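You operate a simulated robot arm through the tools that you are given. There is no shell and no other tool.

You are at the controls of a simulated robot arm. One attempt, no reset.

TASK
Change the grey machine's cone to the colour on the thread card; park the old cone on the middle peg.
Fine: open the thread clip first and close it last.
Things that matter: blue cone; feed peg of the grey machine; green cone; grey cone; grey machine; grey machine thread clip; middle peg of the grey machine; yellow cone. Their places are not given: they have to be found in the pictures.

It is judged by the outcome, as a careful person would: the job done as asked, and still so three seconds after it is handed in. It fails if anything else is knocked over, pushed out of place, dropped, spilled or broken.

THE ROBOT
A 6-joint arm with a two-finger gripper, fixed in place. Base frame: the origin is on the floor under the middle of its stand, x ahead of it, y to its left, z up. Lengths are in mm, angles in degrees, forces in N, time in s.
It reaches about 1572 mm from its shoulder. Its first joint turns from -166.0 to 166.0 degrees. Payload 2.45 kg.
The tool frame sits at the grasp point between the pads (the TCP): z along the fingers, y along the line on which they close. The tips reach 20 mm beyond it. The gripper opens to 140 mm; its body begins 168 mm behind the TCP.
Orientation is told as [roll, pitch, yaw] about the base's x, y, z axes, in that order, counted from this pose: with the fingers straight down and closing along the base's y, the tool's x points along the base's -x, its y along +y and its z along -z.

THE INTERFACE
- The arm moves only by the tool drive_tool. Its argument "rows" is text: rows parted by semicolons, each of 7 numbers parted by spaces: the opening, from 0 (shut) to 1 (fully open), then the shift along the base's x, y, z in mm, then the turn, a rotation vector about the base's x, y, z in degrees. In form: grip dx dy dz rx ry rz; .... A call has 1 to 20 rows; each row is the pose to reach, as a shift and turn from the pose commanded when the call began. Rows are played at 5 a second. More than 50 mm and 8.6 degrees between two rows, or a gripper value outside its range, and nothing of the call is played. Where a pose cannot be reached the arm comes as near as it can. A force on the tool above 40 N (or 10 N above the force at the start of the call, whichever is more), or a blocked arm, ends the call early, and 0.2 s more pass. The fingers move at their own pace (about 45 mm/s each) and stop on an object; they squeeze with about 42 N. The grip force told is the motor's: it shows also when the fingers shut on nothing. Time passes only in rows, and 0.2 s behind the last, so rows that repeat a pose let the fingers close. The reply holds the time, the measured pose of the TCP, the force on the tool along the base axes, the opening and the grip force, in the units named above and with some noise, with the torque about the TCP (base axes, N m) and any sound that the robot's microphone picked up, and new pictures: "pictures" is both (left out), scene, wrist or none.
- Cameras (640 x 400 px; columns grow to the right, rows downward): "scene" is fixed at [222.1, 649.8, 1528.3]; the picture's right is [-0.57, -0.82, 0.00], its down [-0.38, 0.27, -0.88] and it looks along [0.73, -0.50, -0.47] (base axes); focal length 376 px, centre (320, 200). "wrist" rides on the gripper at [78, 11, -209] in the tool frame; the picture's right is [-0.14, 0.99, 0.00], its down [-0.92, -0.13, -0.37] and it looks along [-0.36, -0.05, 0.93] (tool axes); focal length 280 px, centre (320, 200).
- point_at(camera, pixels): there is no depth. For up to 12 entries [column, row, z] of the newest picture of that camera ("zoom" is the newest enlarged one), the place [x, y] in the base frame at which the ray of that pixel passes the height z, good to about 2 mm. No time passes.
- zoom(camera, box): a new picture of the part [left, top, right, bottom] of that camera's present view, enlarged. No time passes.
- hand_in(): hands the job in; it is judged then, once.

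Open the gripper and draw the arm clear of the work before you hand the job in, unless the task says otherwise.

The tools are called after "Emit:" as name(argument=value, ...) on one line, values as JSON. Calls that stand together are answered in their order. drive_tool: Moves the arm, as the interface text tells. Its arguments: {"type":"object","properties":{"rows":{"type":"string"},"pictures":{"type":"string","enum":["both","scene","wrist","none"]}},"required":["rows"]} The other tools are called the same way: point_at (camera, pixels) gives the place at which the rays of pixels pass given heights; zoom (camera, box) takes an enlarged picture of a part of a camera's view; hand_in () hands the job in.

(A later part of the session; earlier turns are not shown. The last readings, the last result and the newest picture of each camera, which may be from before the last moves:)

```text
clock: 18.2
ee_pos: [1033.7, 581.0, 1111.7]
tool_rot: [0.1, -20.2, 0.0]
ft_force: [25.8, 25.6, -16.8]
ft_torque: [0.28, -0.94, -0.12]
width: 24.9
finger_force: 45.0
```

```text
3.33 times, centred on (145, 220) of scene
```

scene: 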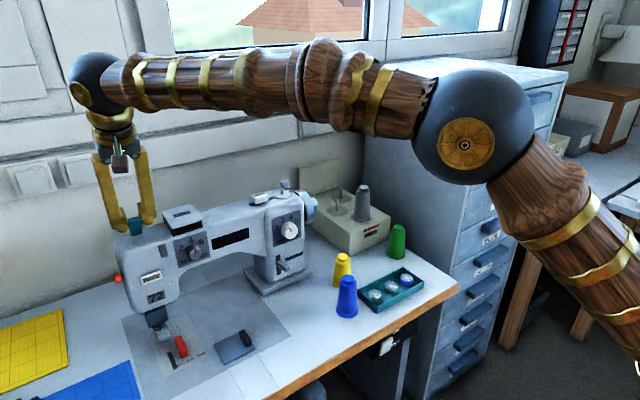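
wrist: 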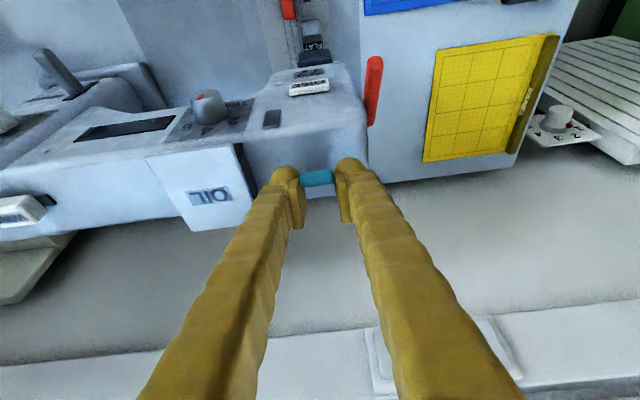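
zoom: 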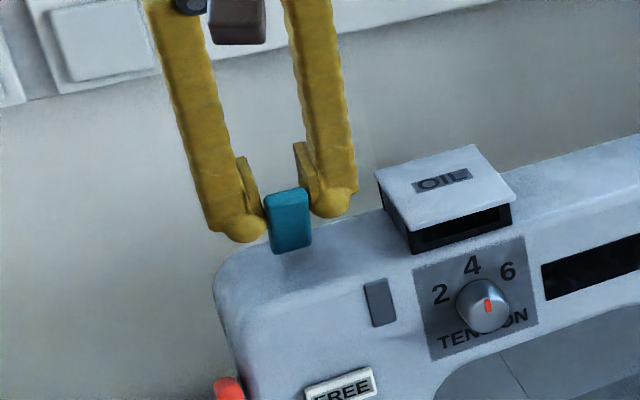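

Clip is up ~55° and stands between the fingers in the scene zoom (288,220). I continue 10° more with corrections for the side force (y +1.5) and see whether a stop is felt.

Emit:
drive_tool(rows="0.05 2 1.5 -1 0 0 0; 0.05 4.5 1.5 -0.5 0 2.5 0; 0.05 7 1.5 0.4 0 5 0; 0.05 9.5 1.5 1.2 0 7.5 0; 0.05 12 1.5 1.9 0 10 0; 0.05 12 1.5 1.9 0 10 0", pictures="both")

Emit:
zoom(camera="scene", box=[70, 160, 220, 280])

```text
clock: 19.6
ee_pos: [1044.7, 580.9, 1114.9]
tool_rot: [0.0, -10.2, -0.1]
ft_force: [-30.3, -2.5, 10.7]
ft_torque: [-0.04, -0.44, 0.03]
width: 24.7
finger_force: 44.7
```

scene: 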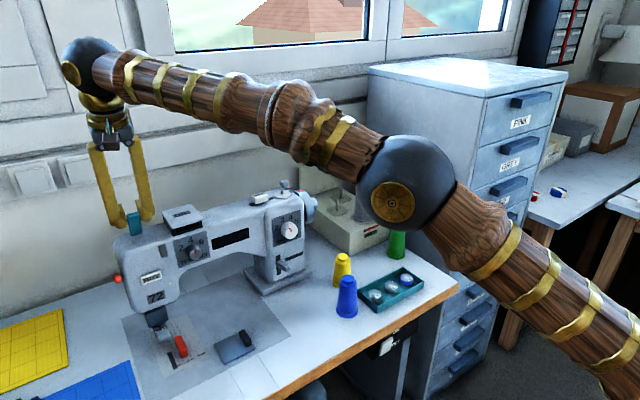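
wrist: 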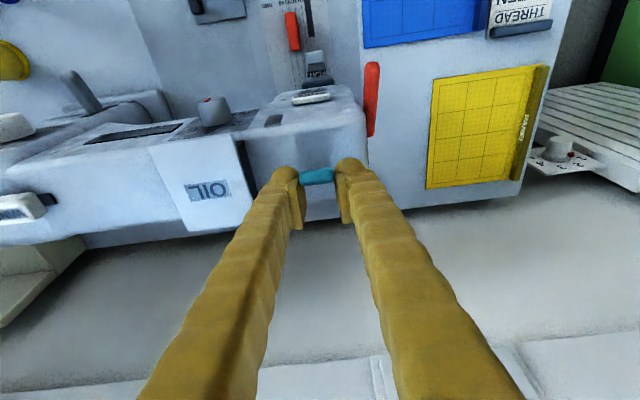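

```text
3.33 times, centred on (145, 220) of scene
```

zoom: 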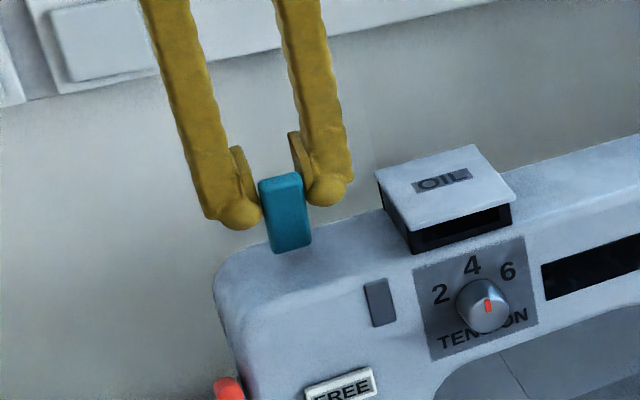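

Clip is now ~65° open with rising resistance (x force -30 N). I ease the load, open the fingers and see whether the clip stays up.

Emit:
drive_tool(rows="0.05 -2.5 0 0 0 0 0; 0.15 -2.5 0 0 0 0 0; 0.3 -2.5 0 0 0 0 0; 0.3 -2.5 0 0 0 0 0; 0.3 -2.5 0 0 0 0 0", pictures="both")

Emit:
zoom(camera="scene", box=[70, 160, 220, 280])

Emit:
zoom(camera="wrist", box=[240, 100, 400, 220])

```text
clock: 20.8
ee_pos: [1043.5, 581.3, 1115.0]
tool_rot: [0.0, -10.2, -0.1]
ft_force: [0.0, 0.1, -0.5]
ft_torque: [0.02, 0.04, -0.03]
width: 41.8
finger_force: 0.0
```

scene: 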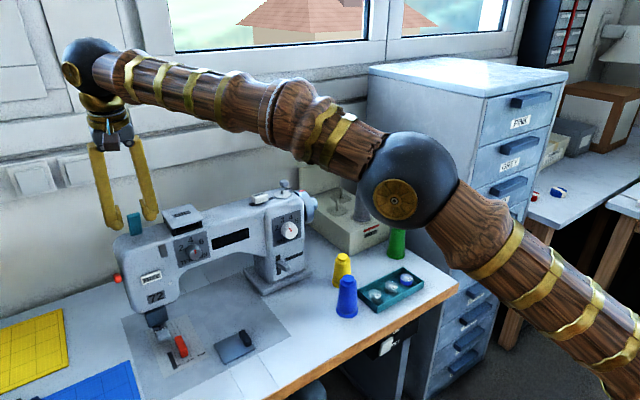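
wrist: 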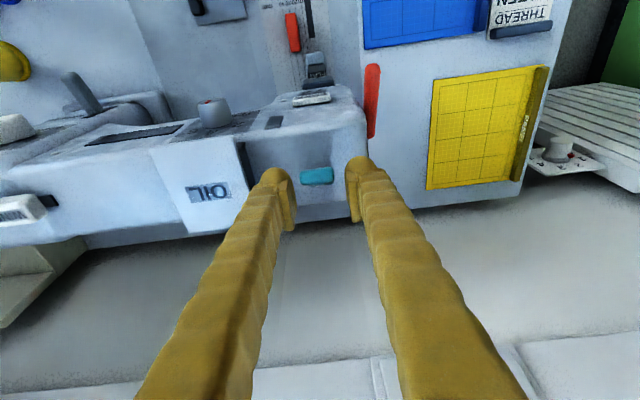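

```text
3.33 times, centred on (145, 220) of scene
```

zoom: 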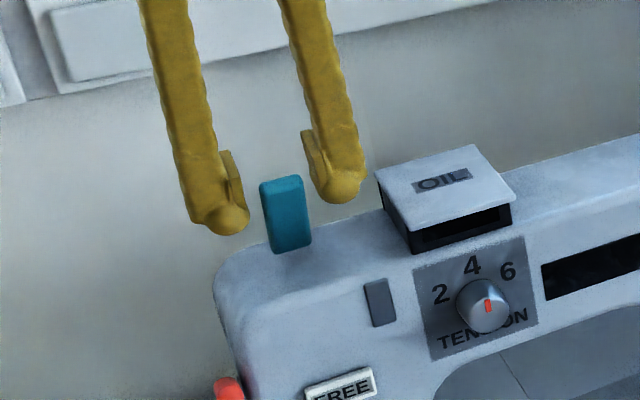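

```text
3.33 times, centred on (320, 160) of wrist
```

zoom: 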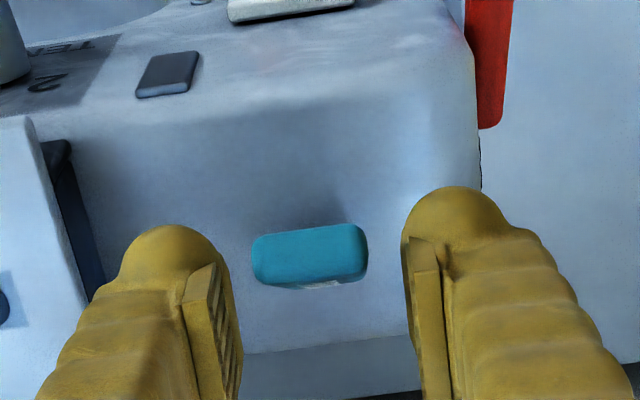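

The clip stays open by itself at (288,215) in the scene zoom. I retreat upward and back, then travel to -y for a view of the thread stand.

Emit:
drive_tool(rows="0.3 0 0 40 0 0 0; 0.3 -10 0 80 0 0 0; 0.5 -50 0 110 0 2 0; 1 -90 -20 120 0 5 0; 1 -120 -60 120 0 8 0; 1 -140 -105 120 0 10 0; 1 -150 -150 120 0 10 0; 1 -160 -195 120 0 10 0; 1 -170 -240 120 0 10 0; 1 -180 -285 120 0 10 0; 1 -190 -330 120 0 10 0; 1 -190 -380 120 0 10 0; 1 -190 -430 120 0 10 0; 1 -190 -480 120 0 10 0; 1 -190 -530 110 0 10 0; 1 -190 -580 100 0 10 0; 1 -190 -580 100 0 10 0; 1 -190 -580 100 0 10 0", pictures="both")

```text
refused: row 15 steps farther than a row can; nothing moved
```

Row 15 stepped slightly over 50 mm; I resend with smaller diagonal steps.

Emit:
drive_tool(rows="0.3 0 0 40 0 0 0; 0.3 -10 0 80 0 0 0; 0.5 -50 0 105 0 2 0; 1 -90 -20 115 0 5 0; 1 -120 -55 120 0 8 0; 1 -140 -98 120 0 10 0; 1 -150 -145 120 0 10 0; 1 -160 -192 120 0 10 0; 1 -170 -240 120 0 10 0; 1 -180 -287 120 0 10 0; 1 -190 -334 120 0 10 0; 1 -190 -382 120 0 10 0; 1 -190 -430 120 0 10 0; 1 -190 -478 120 0 10 0; 1 -190 -525 110 0 10 0; 1 -190 -572 100 0 10 0; 1 -190 -572 100 0 10 0; 1 -190 -572 100 0 10 0", pictures="both")

```text
clock: 24.6
ee_pos: [851.1, 5.9, 1211.8]
tool_rot: [0.1, -0.3, -0.1]
ft_force: [-0.5, -0.2, -0.5]
ft_torque: [0.02, 0.01, 0.01]
width: 140.0
finger_force: 0.1
out of reach, approached as far as the arm can: row 2
```

scene: 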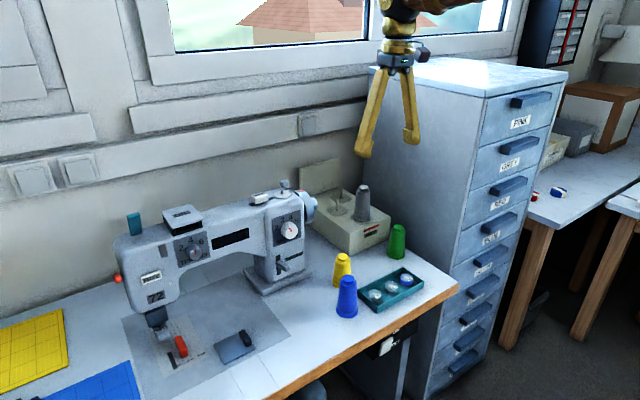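
wrist: 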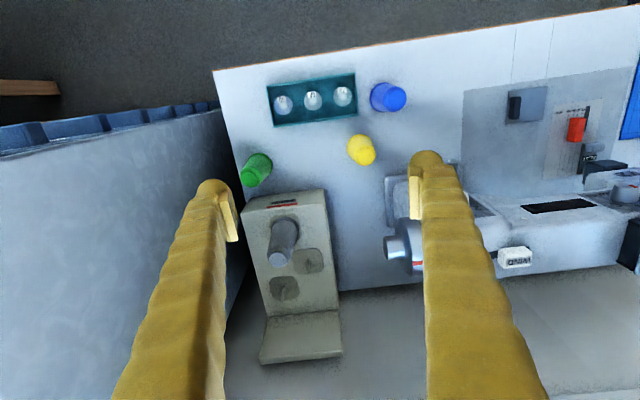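

Clip remains up at scene (133,223), and the thread is gone from the grey cone. Now I zoom on the stand in both views to locate the cone and pegs.

Emit:
zoom(camera="wrist", box=[220, 140, 380, 340])

Emit:
zoom(camera="scene", box=[310, 165, 420, 255])

Emit:
zoom(camera="wrist", box=[250, 205, 340, 305])

```text
2.00 times, centred on (300, 240) of wrist
```

zoom: 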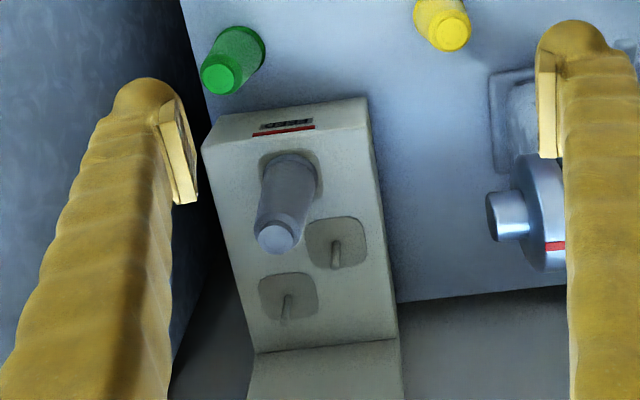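

```text
4.44 times, centred on (365, 210) of scene
```

zoom: 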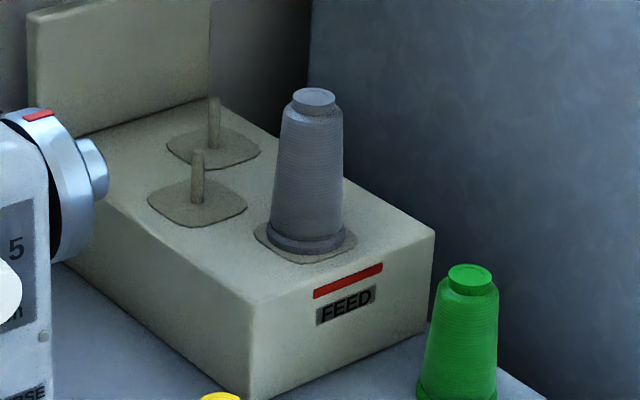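

```text
4.00 times, centred on (295, 255) of wrist
```

zoom: 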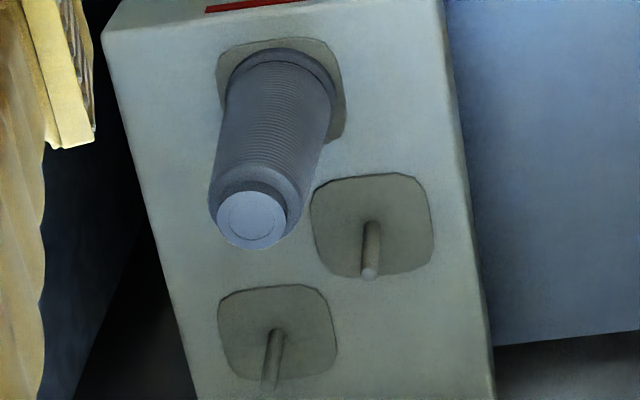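

I triangulate peg tips/bases and cone tops using matching pixels in the two views.

Emit:
point_at(camera="scene", pixels=[[337.5, 199.2, 880], [337.5, 199.2, 920], [337.1, 210.5, 840], [337.1, 210.5, 880], [340.9, 187.5, 880], [340.9, 187.5, 920], [340.9, 197.8, 840], [340.9, 197.8, 880], [363.6, 186.8, 980], [363.6, 186.8, 1010], [398.8, 226.9, 880], [398.8, 226.9, 900]])

Emit:
point_at(camera="wrist", pixels=[[307, 273, 880], [307, 273, 920], [308, 262, 840], [308, 262, 880], [282, 301.25, 880], [282, 301.25, 920], [284.5, 288.25, 840], [284.5, 288.25, 880], [277.75, 260.25, 980], [277.75, 260.25, 1010], [248.5, 179, 880], [248.5, 179, 900]])

```text
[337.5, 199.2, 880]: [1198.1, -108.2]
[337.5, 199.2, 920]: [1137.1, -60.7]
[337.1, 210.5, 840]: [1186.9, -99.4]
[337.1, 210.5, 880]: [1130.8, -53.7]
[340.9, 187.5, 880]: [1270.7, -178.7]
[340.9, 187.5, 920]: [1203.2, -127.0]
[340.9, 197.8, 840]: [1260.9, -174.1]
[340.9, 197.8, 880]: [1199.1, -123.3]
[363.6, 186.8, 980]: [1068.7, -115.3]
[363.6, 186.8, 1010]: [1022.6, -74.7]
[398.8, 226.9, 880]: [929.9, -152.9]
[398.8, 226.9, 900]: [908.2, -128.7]
```

```text
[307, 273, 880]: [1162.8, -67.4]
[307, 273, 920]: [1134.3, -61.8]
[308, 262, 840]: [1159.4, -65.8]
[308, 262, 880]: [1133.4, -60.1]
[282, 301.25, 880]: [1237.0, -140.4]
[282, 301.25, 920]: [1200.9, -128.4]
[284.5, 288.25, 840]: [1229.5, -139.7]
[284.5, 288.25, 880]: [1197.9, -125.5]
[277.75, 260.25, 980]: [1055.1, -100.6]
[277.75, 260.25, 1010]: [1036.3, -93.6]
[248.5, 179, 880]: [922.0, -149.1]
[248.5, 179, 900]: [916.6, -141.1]
```

Middle peg ≈(1133,-60), tip z≈923, stand top z≈877; grey cone top ≈(1046,-96,995); green top ≈(919,-143,889). I now check the stand's edges, the cabinet side and cone bases for finger clearance.

Emit:
zoom(camera="scene", box=[370, 210, 470, 300])

Emit:
zoom(camera="wrist", box=[200, 60, 320, 220])

Emit:
point_at(camera="wrist", pixels=[[214, 71, 748], [228, 125, 748], [240, 178, 748], [330, 190, 877], [243, 215, 877], [340, 305, 877], [270, 315, 877]])

Emit:
point_at(camera="scene", pixels=[[350.4, 234.8, 870], [350.4, 234.8, 880], [391, 217, 870], [391, 217, 880], [349.2, 254.6, 748]])

```text
4.44 times, centred on (420, 255) of scene
```

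zoom: 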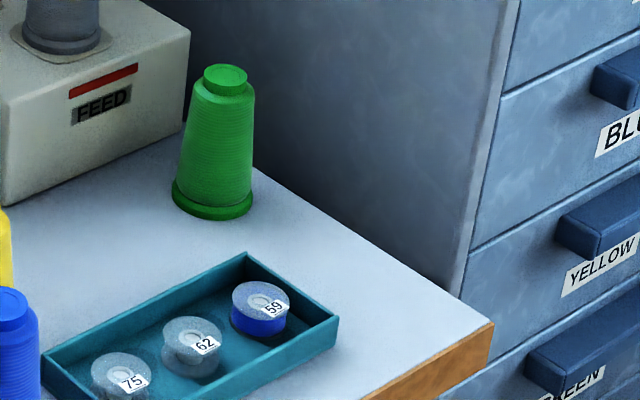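

```text
2.50 times, centred on (260, 140) of wrist
```

zoom: 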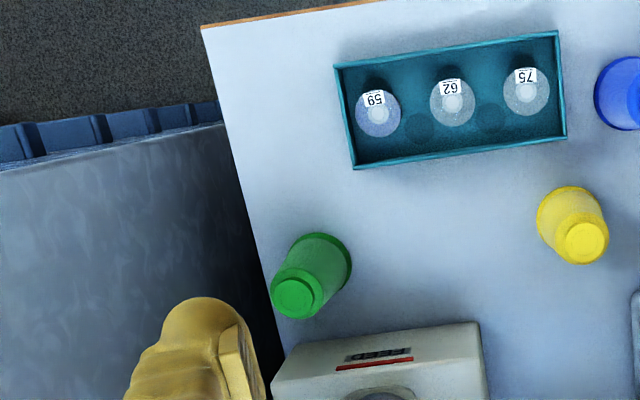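

```text
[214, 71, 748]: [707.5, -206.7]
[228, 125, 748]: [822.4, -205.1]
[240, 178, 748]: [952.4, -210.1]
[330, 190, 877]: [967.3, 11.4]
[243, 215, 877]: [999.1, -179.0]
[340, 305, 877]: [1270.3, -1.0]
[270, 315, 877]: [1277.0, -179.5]
```

```text
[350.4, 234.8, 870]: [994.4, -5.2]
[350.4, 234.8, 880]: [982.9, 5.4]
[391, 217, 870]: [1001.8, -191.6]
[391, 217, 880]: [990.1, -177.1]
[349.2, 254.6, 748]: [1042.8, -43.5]
```

The scene zoom shows the true bench top corner at (459,282.5), so I re-triangulate bench height and cabinet side, plus green cone base.

Emit:
point_at(camera="scene", pixels=[[459, 282.5, 750], [459, 282.5, 770], [459, 282.5, 790], [396.6, 256, 770], [349.5, 255.8, 770], [349.5, 255.8, 790], [352, 279, 770], [342, 255, 880]])

Emit:
point_at(camera="wrist", pixels=[[212.8, 70, 750], [212.8, 70, 770], [212.8, 70, 790], [260, 162.5, 770], [257.5, 168, 770], [241, 180, 770], [234, 150, 770]])

```text
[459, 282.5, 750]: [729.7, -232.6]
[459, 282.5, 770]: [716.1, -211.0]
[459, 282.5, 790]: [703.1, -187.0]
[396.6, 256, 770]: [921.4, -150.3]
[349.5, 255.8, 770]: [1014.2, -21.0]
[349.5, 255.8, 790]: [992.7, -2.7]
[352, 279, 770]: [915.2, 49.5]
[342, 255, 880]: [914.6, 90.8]
```

```text
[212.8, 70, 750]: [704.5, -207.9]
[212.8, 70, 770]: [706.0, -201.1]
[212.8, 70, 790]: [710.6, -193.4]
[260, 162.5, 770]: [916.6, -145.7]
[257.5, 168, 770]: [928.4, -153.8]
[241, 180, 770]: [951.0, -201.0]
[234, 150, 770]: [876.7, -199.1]
```

Bench is at z≈780 and cones are ~112 mm tall, ~60 mm base. I move above the stand (clear of the cabinet at y≈-205, fingers narrowed) for a precise measurement of cone and pegs.

Emit:
drive_tool(rows="0.7 40 -18 -10 0 0 0; 0.7 80 -36 -25 0 0 0; 0.7 120 -54 -40 0 0 0; 0.7 160 -72 -55 0 0 0; 0.7 180 -88 -75 0 0 0; 0.7 180 -88 -75 0 0 0; 0.7 180 -88 -75 0 0 0", pictures="both")

Emit:
zoom(camera="wrist", box=[220, 100, 420, 300])

```text
clock: 26.2
ee_pos: [1033.2, -80.2, 1138.6]
tool_rot: [0.0, -0.1, -0.1]
ft_force: [-0.3, 1.1, -0.6]
ft_torque: [-0.01, 0.01, -0.02]
width: 97.8
finger_force: 0.0
```

scene: 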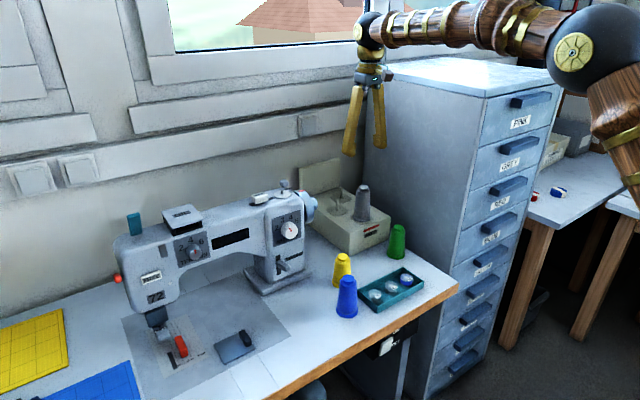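
wrist: 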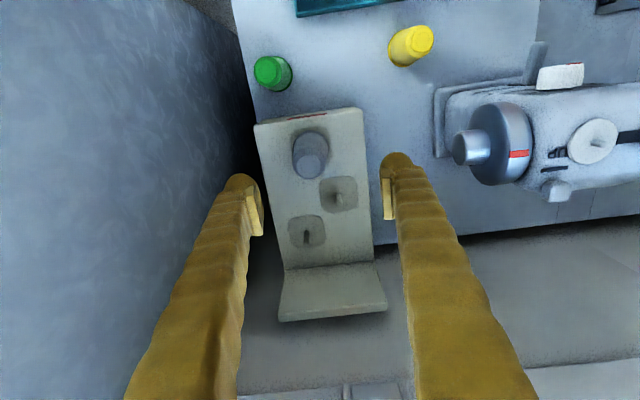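

```text
2.00 times, centred on (320, 200) of wrist
```

zoom: 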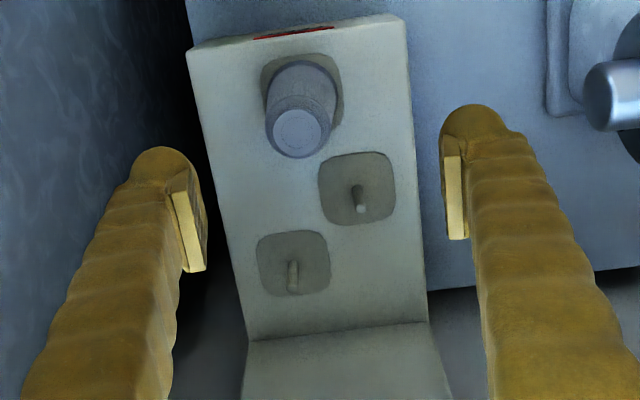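

Good view from above. I zoom tighter on the cone top and the pegs to read pixel centres.

Emit:
zoom(camera="wrist", box=[275, 115, 375, 255])

Emit:
zoom(camera="scene", box=[322, 175, 392, 235])

```text
2.86 times, centred on (325, 185) of wrist
```

zoom: 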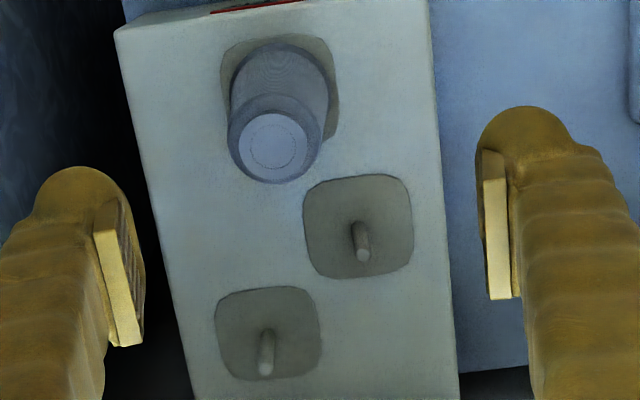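

```text
6.67 times, centred on (357, 205) of scene
```

zoom: 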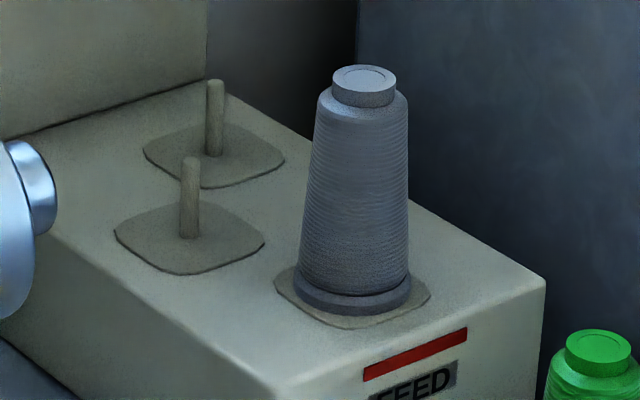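

I convert these pixels: cone top, pad centres and peg tips, at candidate heights in both cameras.

Emit:
point_at(camera="wrist", pixels=[[308.6, 165.1, 990], [308.6, 165.1, 1000], [340, 204.6, 915], [340, 204.6, 925], [338.4, 194.4, 870], [338.4, 194.4, 880], [310.7, 146.5, 870], [310.7, 146.5, 880], [306.5, 232.2, 875], [305.8, 244.8, 920]])

Emit:
point_at(camera="scene", pixels=[[363.4, 186.7, 990], [363.4, 186.7, 1000], [337.5, 199, 915], [337.5, 199, 925], [337.3, 210.6, 870], [337.3, 210.6, 880], [361.8, 217.9, 870], [361.8, 217.9, 880], [341.1, 198.1, 875], [341.3, 187.5, 920]])

```text
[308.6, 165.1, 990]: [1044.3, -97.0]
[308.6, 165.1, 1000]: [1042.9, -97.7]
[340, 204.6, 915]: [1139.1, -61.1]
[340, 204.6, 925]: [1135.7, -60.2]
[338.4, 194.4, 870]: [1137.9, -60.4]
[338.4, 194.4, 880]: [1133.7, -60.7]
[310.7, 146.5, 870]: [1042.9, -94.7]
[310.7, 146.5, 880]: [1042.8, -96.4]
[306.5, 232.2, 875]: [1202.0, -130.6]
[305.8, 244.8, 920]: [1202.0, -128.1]
```

```text
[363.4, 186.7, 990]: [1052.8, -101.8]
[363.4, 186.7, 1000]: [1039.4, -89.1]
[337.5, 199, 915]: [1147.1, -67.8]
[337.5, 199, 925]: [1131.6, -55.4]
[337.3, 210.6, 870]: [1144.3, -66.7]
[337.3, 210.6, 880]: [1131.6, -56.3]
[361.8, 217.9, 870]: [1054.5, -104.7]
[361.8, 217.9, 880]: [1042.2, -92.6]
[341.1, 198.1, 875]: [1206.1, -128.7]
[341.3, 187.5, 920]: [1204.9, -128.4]
```

Consistent results: feed peg/grey cone axis ≈(1043.3,-96.5), cone top z≈996, middle peg ≈(1136.5,-60.5), stand top ≈876. I align above the grey cone and descend to just above it.

Emit:
drive_tool(rows="0.7 5 -8 0 0 0 0; 0.7 10.1 -16.3 0 0 0 0; 0.7 10.1 -16.3 -40 0 0 0; 0.7 10.1 -16.3 -80 0 0 0; 0.7 10.1 -16.3 -95 0 0 0; 0.7 10.1 -16.3 -95 0 0 0", pictures="both")

Emit:
zoom(camera="wrist", box=[220, 80, 420, 280])

```text
clock: 27.6
ee_pos: [1045.0, -93.1, 1045.6]
tool_rot: [0.0, -0.3, 0.0]
ft_force: [-0.4, -0.5, 0.4]
ft_torque: [-0.01, 0.0, 0.0]
width: 97.8
finger_force: 0.1
```

scene: 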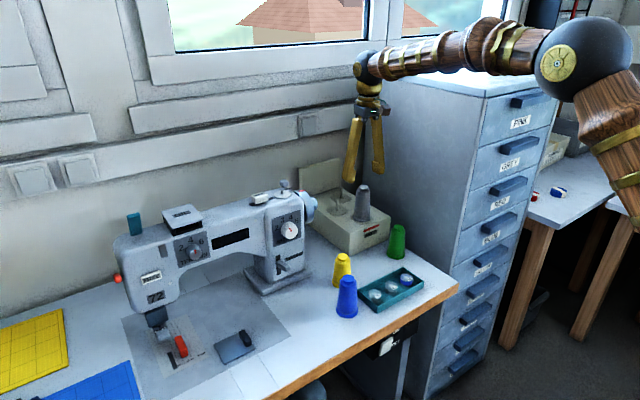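
wrist: 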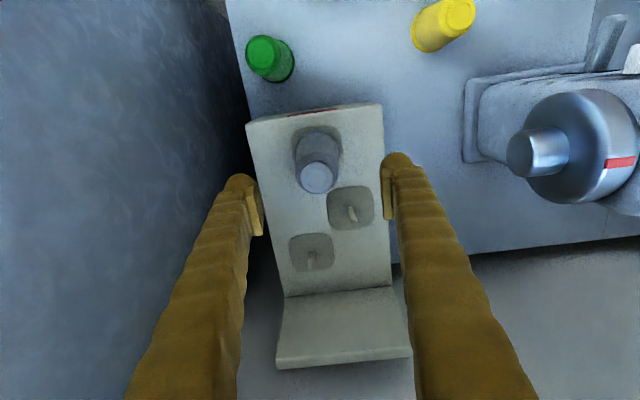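

```text
2.00 times, centred on (320, 180) of wrist
```

zoom: 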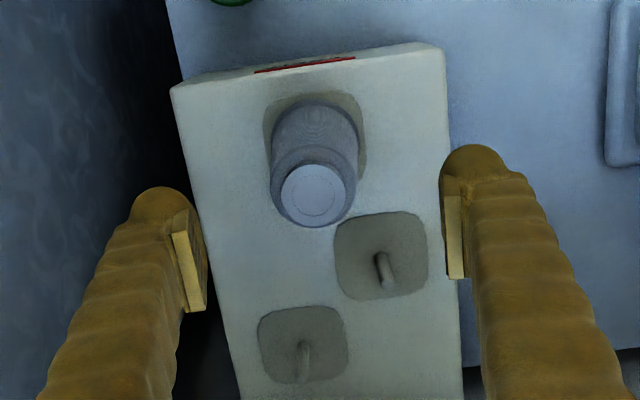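

I re-measure the cone top (wrist 317,177), middle peg tip (354.5,221) and base (349.5,207) from here.

Emit:
point_at(camera="wrist", pixels=[[317, 177, 996], [354.5, 220.5, 921], [349.7, 207.5, 876], [316.5, 148.5, 876]])

```text
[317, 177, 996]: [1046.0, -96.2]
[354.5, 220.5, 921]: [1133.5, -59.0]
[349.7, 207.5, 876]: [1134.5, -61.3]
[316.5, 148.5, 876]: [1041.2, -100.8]
```

Cone axis ≈(1044.5,-96.5). I shift y by -3.4 and descend to z≈942, pads around the cone's middle.

Emit:
drive_tool(rows="0.7 0 -3.4 0 0 0 0; 0.7 0 -3.4 -30 0 0 0; 0.7 0 -3.4 -60 0 0 0; 0.7 0 -3.4 -85 0 0 0; 0.7 0 -3.4 -103 0 0 0; 0.7 0 -3.4 -103 0 0 0", pictures="both")

Emit:
zoom(camera="wrist", box=[220, 80, 420, 280])

Emit:
zoom(camera="scene", box=[310, 140, 430, 250])

```text
clock: 29.0
ee_pos: [1044.6, -98.9, 940.9]
tool_rot: [0.1, -0.1, -0.2]
ft_force: [0.5, 0.5, 0.0]
ft_torque: [0.03, -0.03, 0.02]
width: 98.2
finger_force: 0.0
```

scene: 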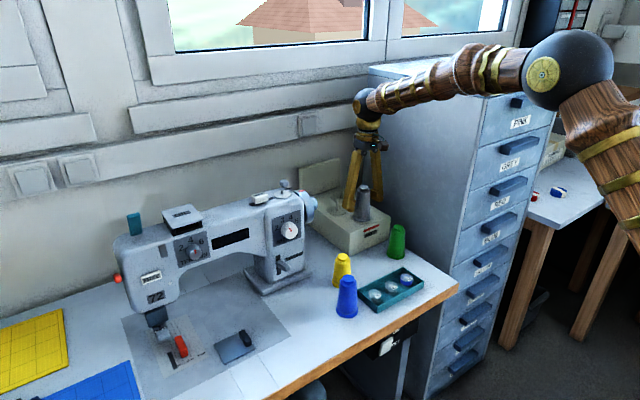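
wrist: 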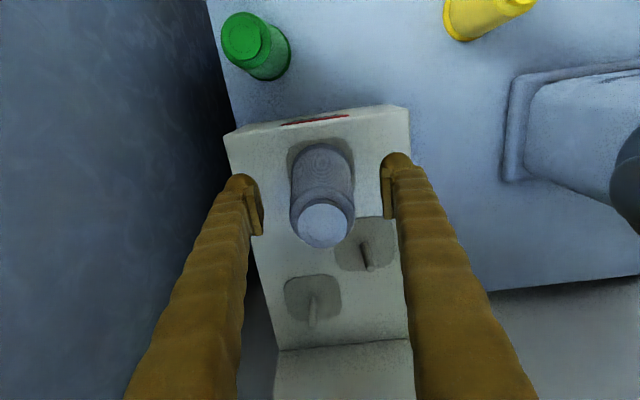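

```text
2.00 times, centred on (320, 180) of wrist
```

zoom: 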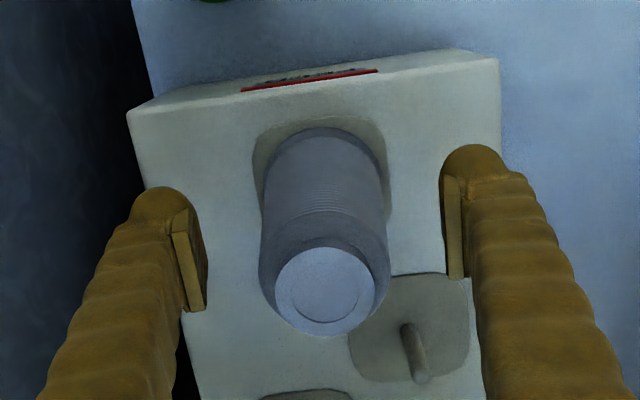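

```text
3.64 times, centred on (370, 195) of scene
```

zoom: 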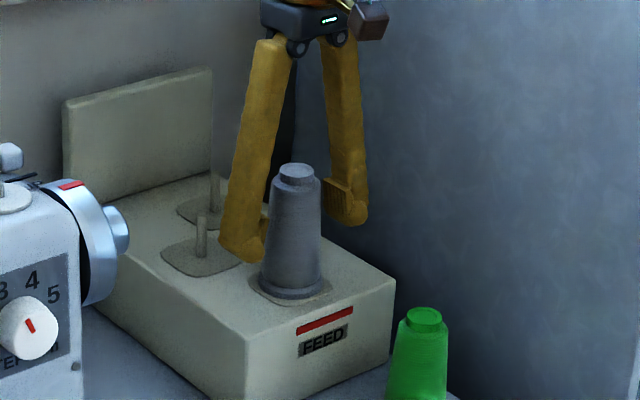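

Pads straddle the cone, which is nearly centred. I measure the cone top once more at (322.5,225) to correct the offset before closing.

Emit:
point_at(camera="wrist", pixels=[[322.5, 225, 996], [324, 171, 900], [363.5, 269, 921]])

```text
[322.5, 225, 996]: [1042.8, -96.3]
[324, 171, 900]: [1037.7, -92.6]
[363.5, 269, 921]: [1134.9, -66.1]
```

Cone axis ≈(1043.5,-96.4) vs TCP (1044.6,-98.9): I shift (-1,+2.4) and close until the pads hold.

Emit:
drive_tool(rows="0.7 -1 2.4 0 0 0 0; 0.55 -1 2.4 0 0 0 0; 0.45 -1 2.4 0 0 0 0; 0.35 -1 2.4 0 0 0 0; 0.25 -1 2.4 0 0 0 0; 0.2 -1 2.4 0 0 0 0; 0.2 -1 2.4 0 0 0 0; 0.2 -1 2.4 0 0 0 0", pictures="wrist")

Emit:
zoom(camera="wrist", box=[220, 80, 420, 280])

```text
clock: 30.8
ee_pos: [1041.5, -95.2, 941.6]
tool_rot: [-0.1, -0.2, -0.1]
ft_force: [-0.1, -1.2, -0.3]
ft_torque: [0.03, 0.05, 0.01]
width: 50.6
finger_force: 42.3
```

wrist: 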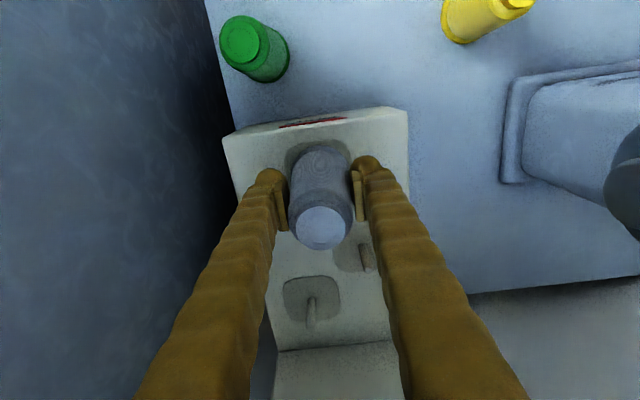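

```text
2.00 times, centred on (320, 180) of wrist
```

zoom: 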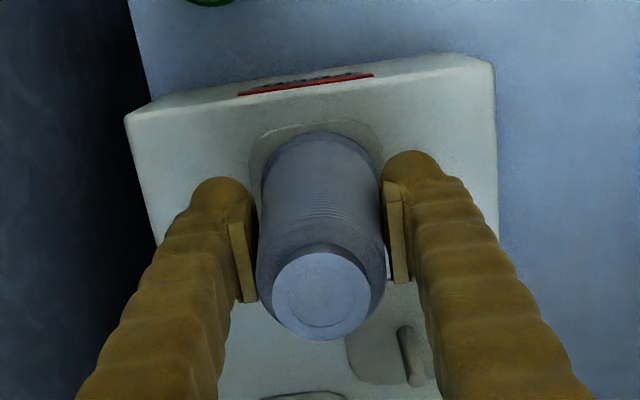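

Cone held at width 50.6, 42 N. I lift straight up 80 mm in small steps.

Emit:
drive_tool(rows="0.2 0 0 6 0 0 0; 0.2 0 0 14 0 0 0; 0.2 0 0 24 0 0 0; 0.2 0 0 36 0 0 0; 0.2 0 0 48 0 0 0; 0.2 0 0 60 0 0 0; 0.2 0 0 72 0 0 0; 0.2 0 0 80 0 0 0; 0.2 0 0 80 0 0 0", pictures="both")

Emit:
zoom(camera="scene", box=[310, 130, 430, 240])

Emit:
zoom(camera="wrist", box=[220, 80, 420, 280])

```text
clock: 32.8
ee_pos: [1042.9, -94.5, 1021.1]
tool_rot: [0.0, -0.1, -0.2]
ft_force: [-0.1, 0.5, -1.2]
ft_torque: [-0.01, 0.01, 0.02]
width: 50.3
finger_force: 42.2
```

scene: 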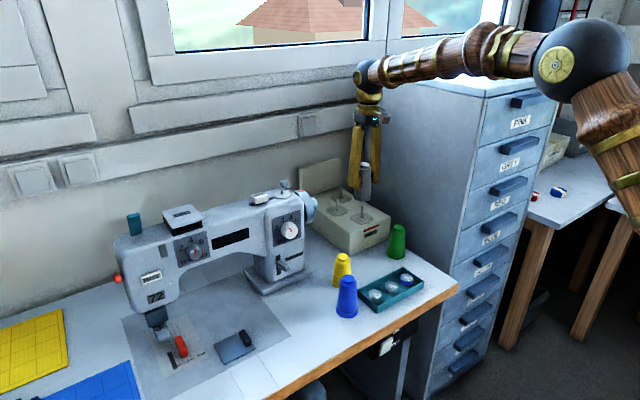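
wrist: 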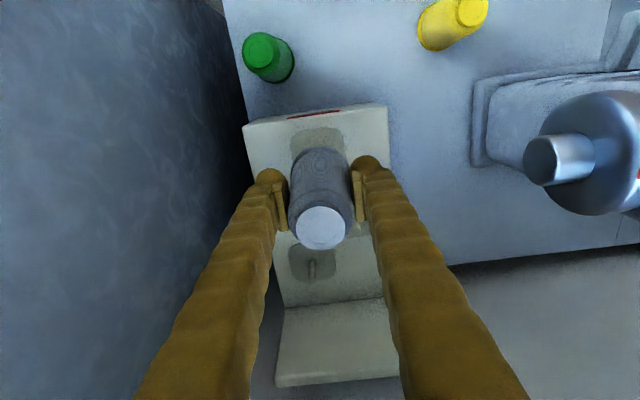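

```text
3.64 times, centred on (370, 185) of scene
```

zoom: 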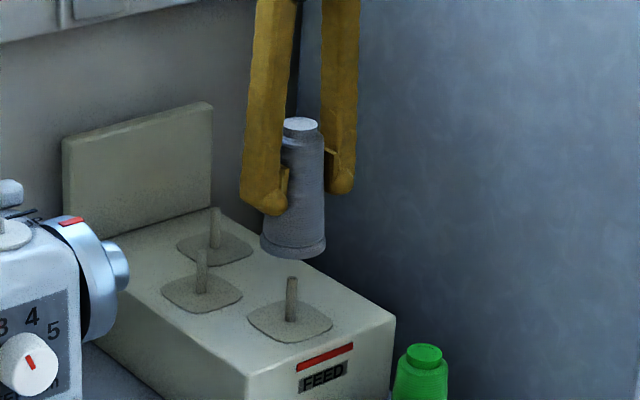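

```text
2.00 times, centred on (320, 180) of wrist
```

zoom: 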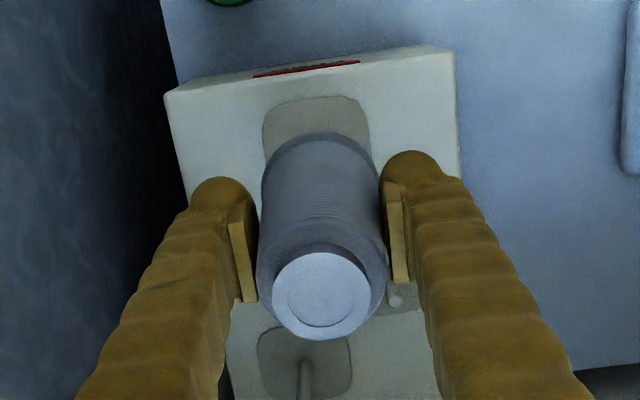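

The cone is free and upright; the feed peg is now visible in the scene. I compute the peg positions in the scene for relative offset.

Emit:
point_at(camera="scene", pixels=[[362, 206.7, 921], [361.8, 218.2, 876], [337.6, 199, 921], [337.6, 210.5, 876], [341.2, 187.6, 921], [341.2, 198, 876]])

Emit:
zoom(camera="scene", box=[325, 175, 385, 230])

```text
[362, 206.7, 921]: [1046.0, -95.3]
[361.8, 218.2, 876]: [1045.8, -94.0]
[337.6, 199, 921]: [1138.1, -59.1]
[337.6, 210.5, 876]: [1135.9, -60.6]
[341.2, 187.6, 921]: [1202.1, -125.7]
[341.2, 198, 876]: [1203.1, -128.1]
```

```text
7.27 times, centred on (355, 202) of scene
```

zoom: 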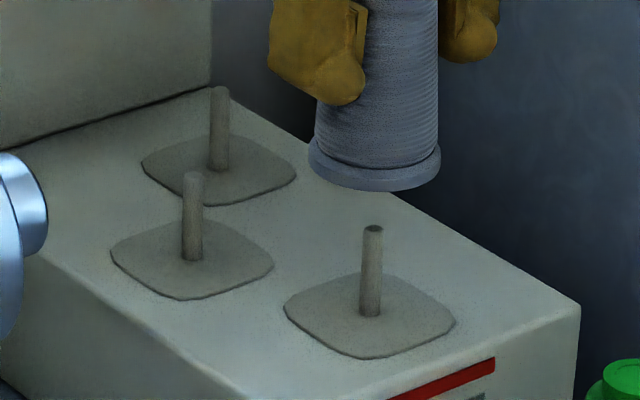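

Offset feed→middle ≈(92,35). I check the held cone's axis relative to the TCP via its top at wrist (321.5,228), z≈1075.

Emit:
point_at(camera="wrist", pixels=[[321.5, 228, 1075.5], [321.5, 228, 1072]])

Emit:
zoom(camera="wrist", box=[280, 190, 360, 260])

```text
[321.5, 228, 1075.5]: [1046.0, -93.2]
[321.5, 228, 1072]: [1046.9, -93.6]
```

```text
5.71 times, centred on (320, 225) of wrist
```

zoom: 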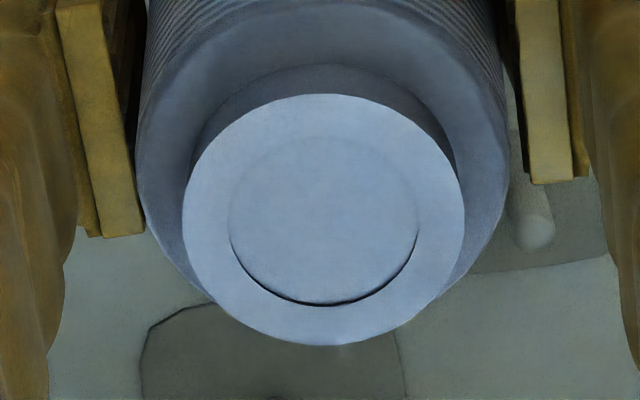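

Cone axis is ≈(+3.3,+0.5) from TCP. I move by (91,34.5) over the middle peg at this height.

Emit:
drive_tool(rows="0.2 15 6 0 0 0 0; 0.2 35 13 0 0 0 0; 0.2 55 21 0 0 0 0; 0.2 75 28.5 0 0 0 0; 0.2 91 34.5 0 0 0 0; 0.2 91 34.5 0 0 0 0; 0.2 91 34.5 0 0 0 0", pictures="both")

Emit:
zoom(camera="scene", box=[310, 150, 390, 220])

Emit:
zoom(camera="wrist", box=[220, 80, 420, 280])

```text
clock: 34.4
ee_pos: [1133.1, -61.7, 1021.5]
tool_rot: [0.1, -0.2, 0.0]
ft_force: [-0.1, 0.2, -1.7]
ft_torque: [0.02, 0.0, 0.01]
width: 50.4
finger_force: 42.3
```

scene: 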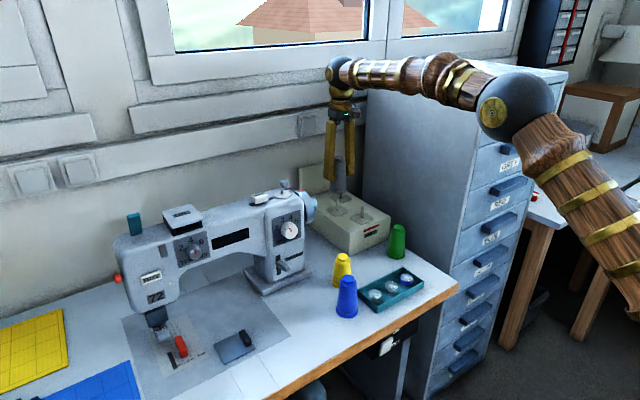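
wrist: 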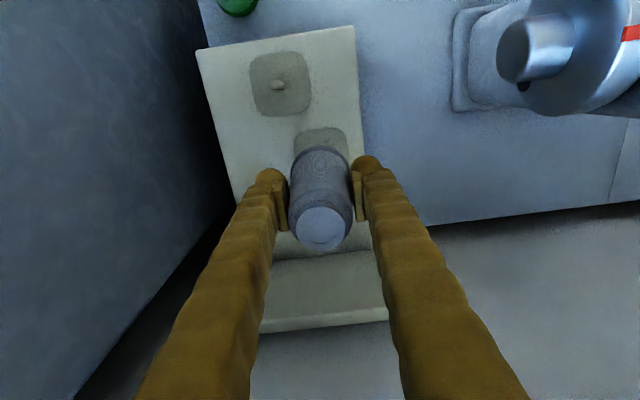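

```text
5.71 times, centred on (350, 185) of scene
```

zoom: 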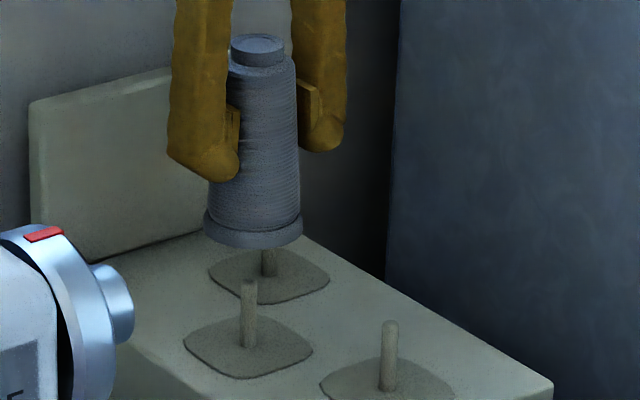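

```text
2.00 times, centred on (320, 180) of wrist
```

zoom: 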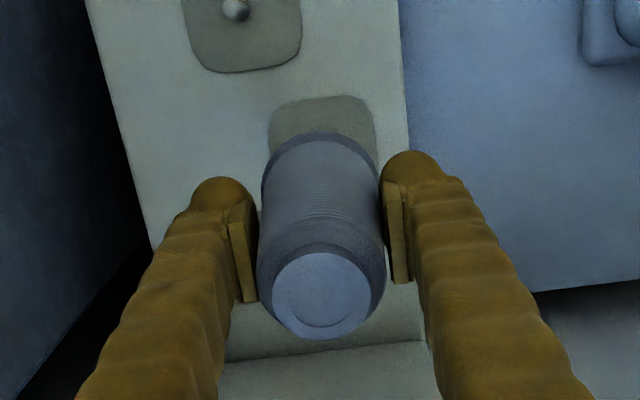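

The cone hangs over the middle peg. I verify via the scene: base centre (338.35,189.4) at z≈955 vs peg tip (337.7,199.5) at z≈921.

Emit:
point_at(camera="scene", pixels=[[338.35, 189.4, 953], [338.35, 189.4, 957], [337.7, 199.5, 919], [337.7, 199.5, 922], [339.2, 155.5, 1075], [337.6, 210.6, 876]])

Emit:
point_at(camera="wrist", pixels=[[320.5, 228.3, 1075.5], [277.5, 86, 921], [280, 83, 876]])

```text
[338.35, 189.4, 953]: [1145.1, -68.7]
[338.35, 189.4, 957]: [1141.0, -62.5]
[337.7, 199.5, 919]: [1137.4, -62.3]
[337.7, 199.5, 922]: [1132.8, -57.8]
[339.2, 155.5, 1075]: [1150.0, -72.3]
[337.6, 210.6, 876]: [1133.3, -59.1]
```

```text
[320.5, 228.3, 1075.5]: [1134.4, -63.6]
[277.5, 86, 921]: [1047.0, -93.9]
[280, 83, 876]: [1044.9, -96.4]
```

Both views suggest the cone is ~2–3 mm short toward +x/+y of the peg axis. I shift (+1.2,+2) and lower 28 mm to just above the peg tip for a final look.

Emit:
drive_tool(rows="0.2 1.2 2 0 0 0 0; 0.2 1.2 2 -10 0 0 0; 0.2 1.2 2 -20 0 0 0; 0.2 1.2 2 -28 0 0 0; 0.2 1.2 2 -28 0 0 0; 0.2 1.2 2 -28 0 0 0", pictures="both")

Emit:
zoom(camera="scene", box=[315, 160, 375, 215])

Emit:
zoom(camera="wrist", box=[260, 120, 380, 260])

```text
clock: 35.8
ee_pos: [1134.9, -58.3, 994.2]
tool_rot: [0.0, -0.2, 0.0]
ft_force: [0.1, -0.8, -2.1]
ft_torque: [0.03, 0.01, 0.02]
width: 50.2
finger_force: 41.8
```

scene: 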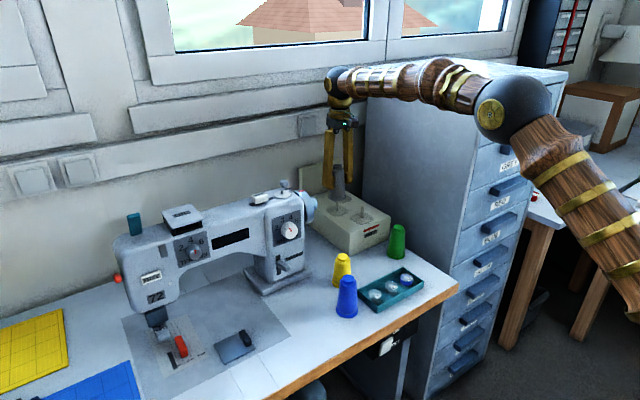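
wrist: 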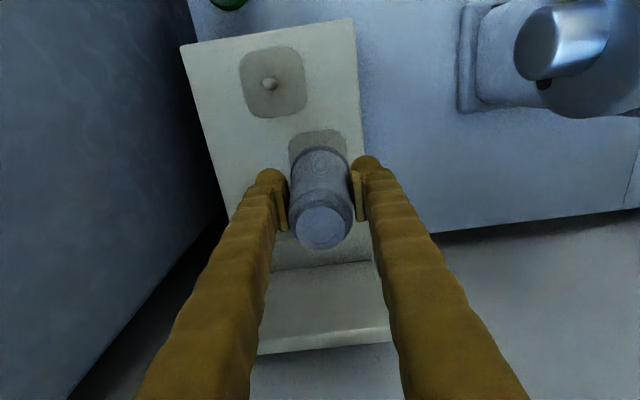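

```text
7.27 times, centred on (345, 188) of scene
```

zoom: 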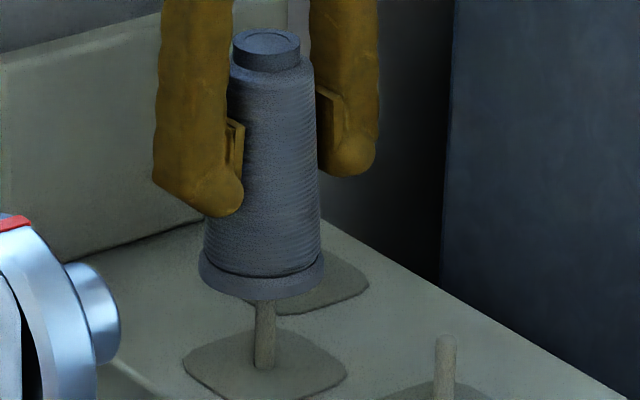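

```text
2.86 times, centred on (320, 190) of wrist
```

zoom: 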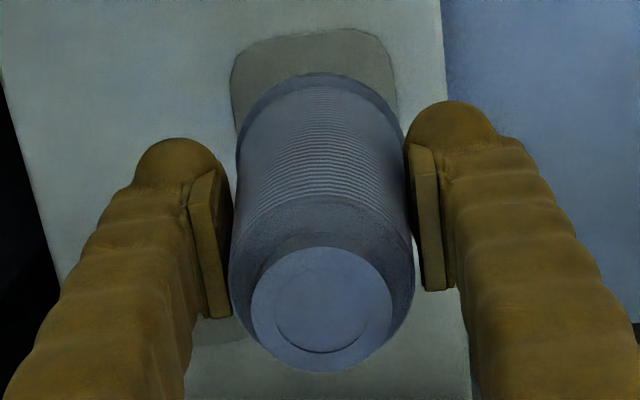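

Base centre is ~0.6 px left of the peg column, so about 1.5 mm over. I shift (-0.6,-1.8) and lower slowly over the peg, watching the force.

Emit:
drive_tool(rows="0.2 -0.6 -1.8 0 0 0 0; 0.2 -0.6 -1.8 -4 0 0 0; 0.2 -0.6 -1.8 -8 0 0 0; 0.2 -0.6 -1.8 -12 0 0 0; 0.2 -0.6 -1.8 -16 0 0 0; 0.2 -0.6 -1.8 -20 0 0 0; 0.2 -0.6 -1.8 -20 0 0 0", pictures="both")

Emit:
zoom(camera="scene", box=[315, 160, 375, 215])

```text
clock: 37.4
ee_pos: [1134.9, -60.2, 974.0]
tool_rot: [0.0, -0.2, -0.1]
ft_force: [-0.2, -0.3, -2.0]
ft_torque: [-0.03, 0.0, -0.05]
width: 50.3
finger_force: 42.3
```

scene: 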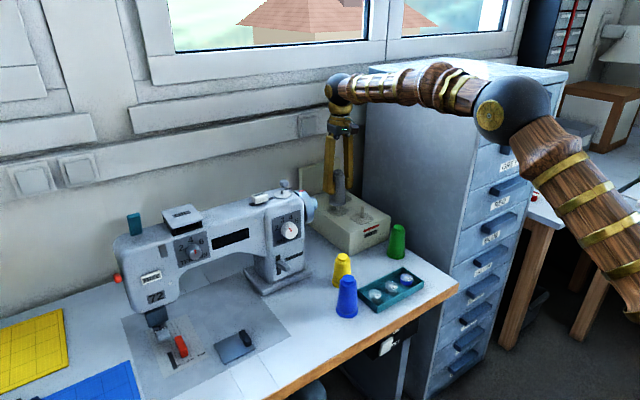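
wrist: 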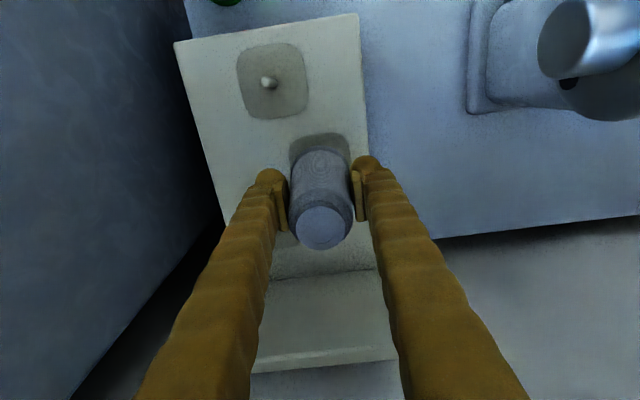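

```text
7.27 times, centred on (345, 188) of scene
```

zoom: 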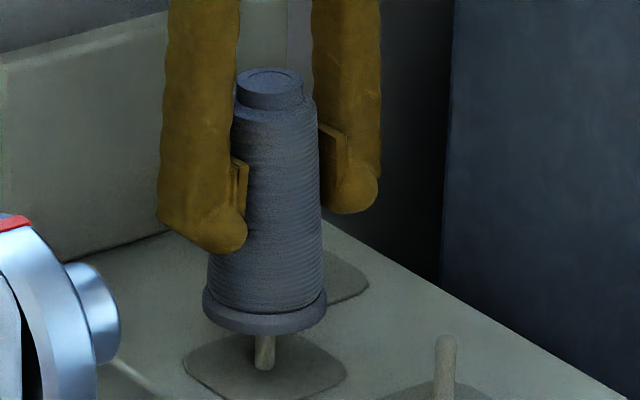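

Base centre column (265) matches the peg (264.5), cone is ~12 mm down the peg with no extra force. I lower on until it seats (about 32 mm).

Emit:
drive_tool(rows="0.2 0 0 -5 0 0 0; 0.2 0 0 -10 0 0 0; 0.2 0 0 -15 0 0 0; 0.2 0 0 -20 0 0 0; 0.2 0 0 -25 0 0 0; 0.2 0 0 -28 0 0 0; 0.2 0 0 -30 0 0 0; 0.2 0 0 -30 0 0 0", pictures="both")

Emit:
zoom(camera="scene", box=[315, 165, 385, 225])

```text
clock: 39.2
ee_pos: [1134.9, -61.2, 943.0]
tool_rot: [0.0, -0.1, 0.0]
ft_force: [-0.3, -0.2, -1.5]
ft_torque: [0.0, 0.03, -0.05]
width: 50.5
finger_force: 41.5
```

scene: 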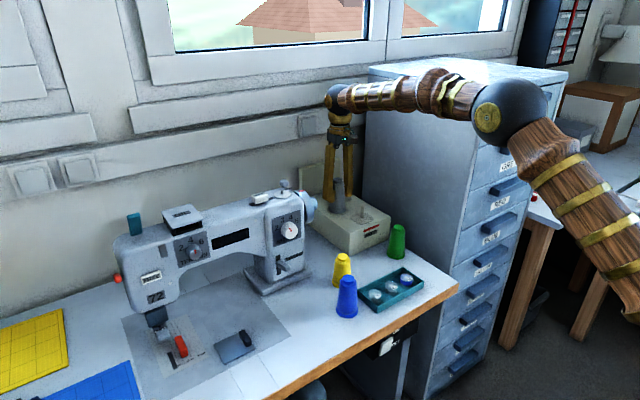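
wrist: 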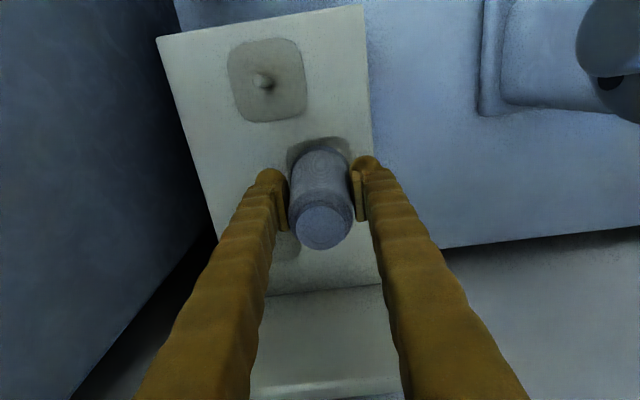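

```text
6.67 times, centred on (350, 195) of scene
```

zoom: 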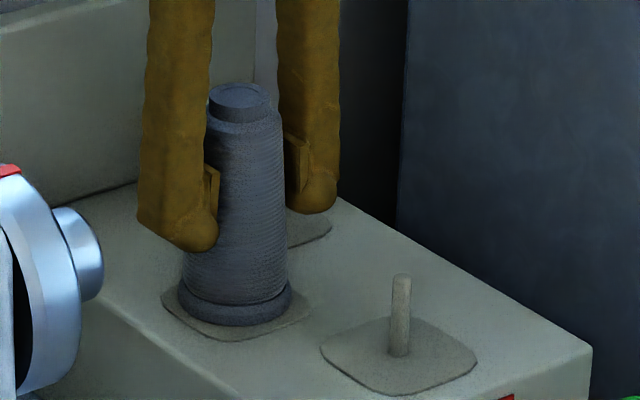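

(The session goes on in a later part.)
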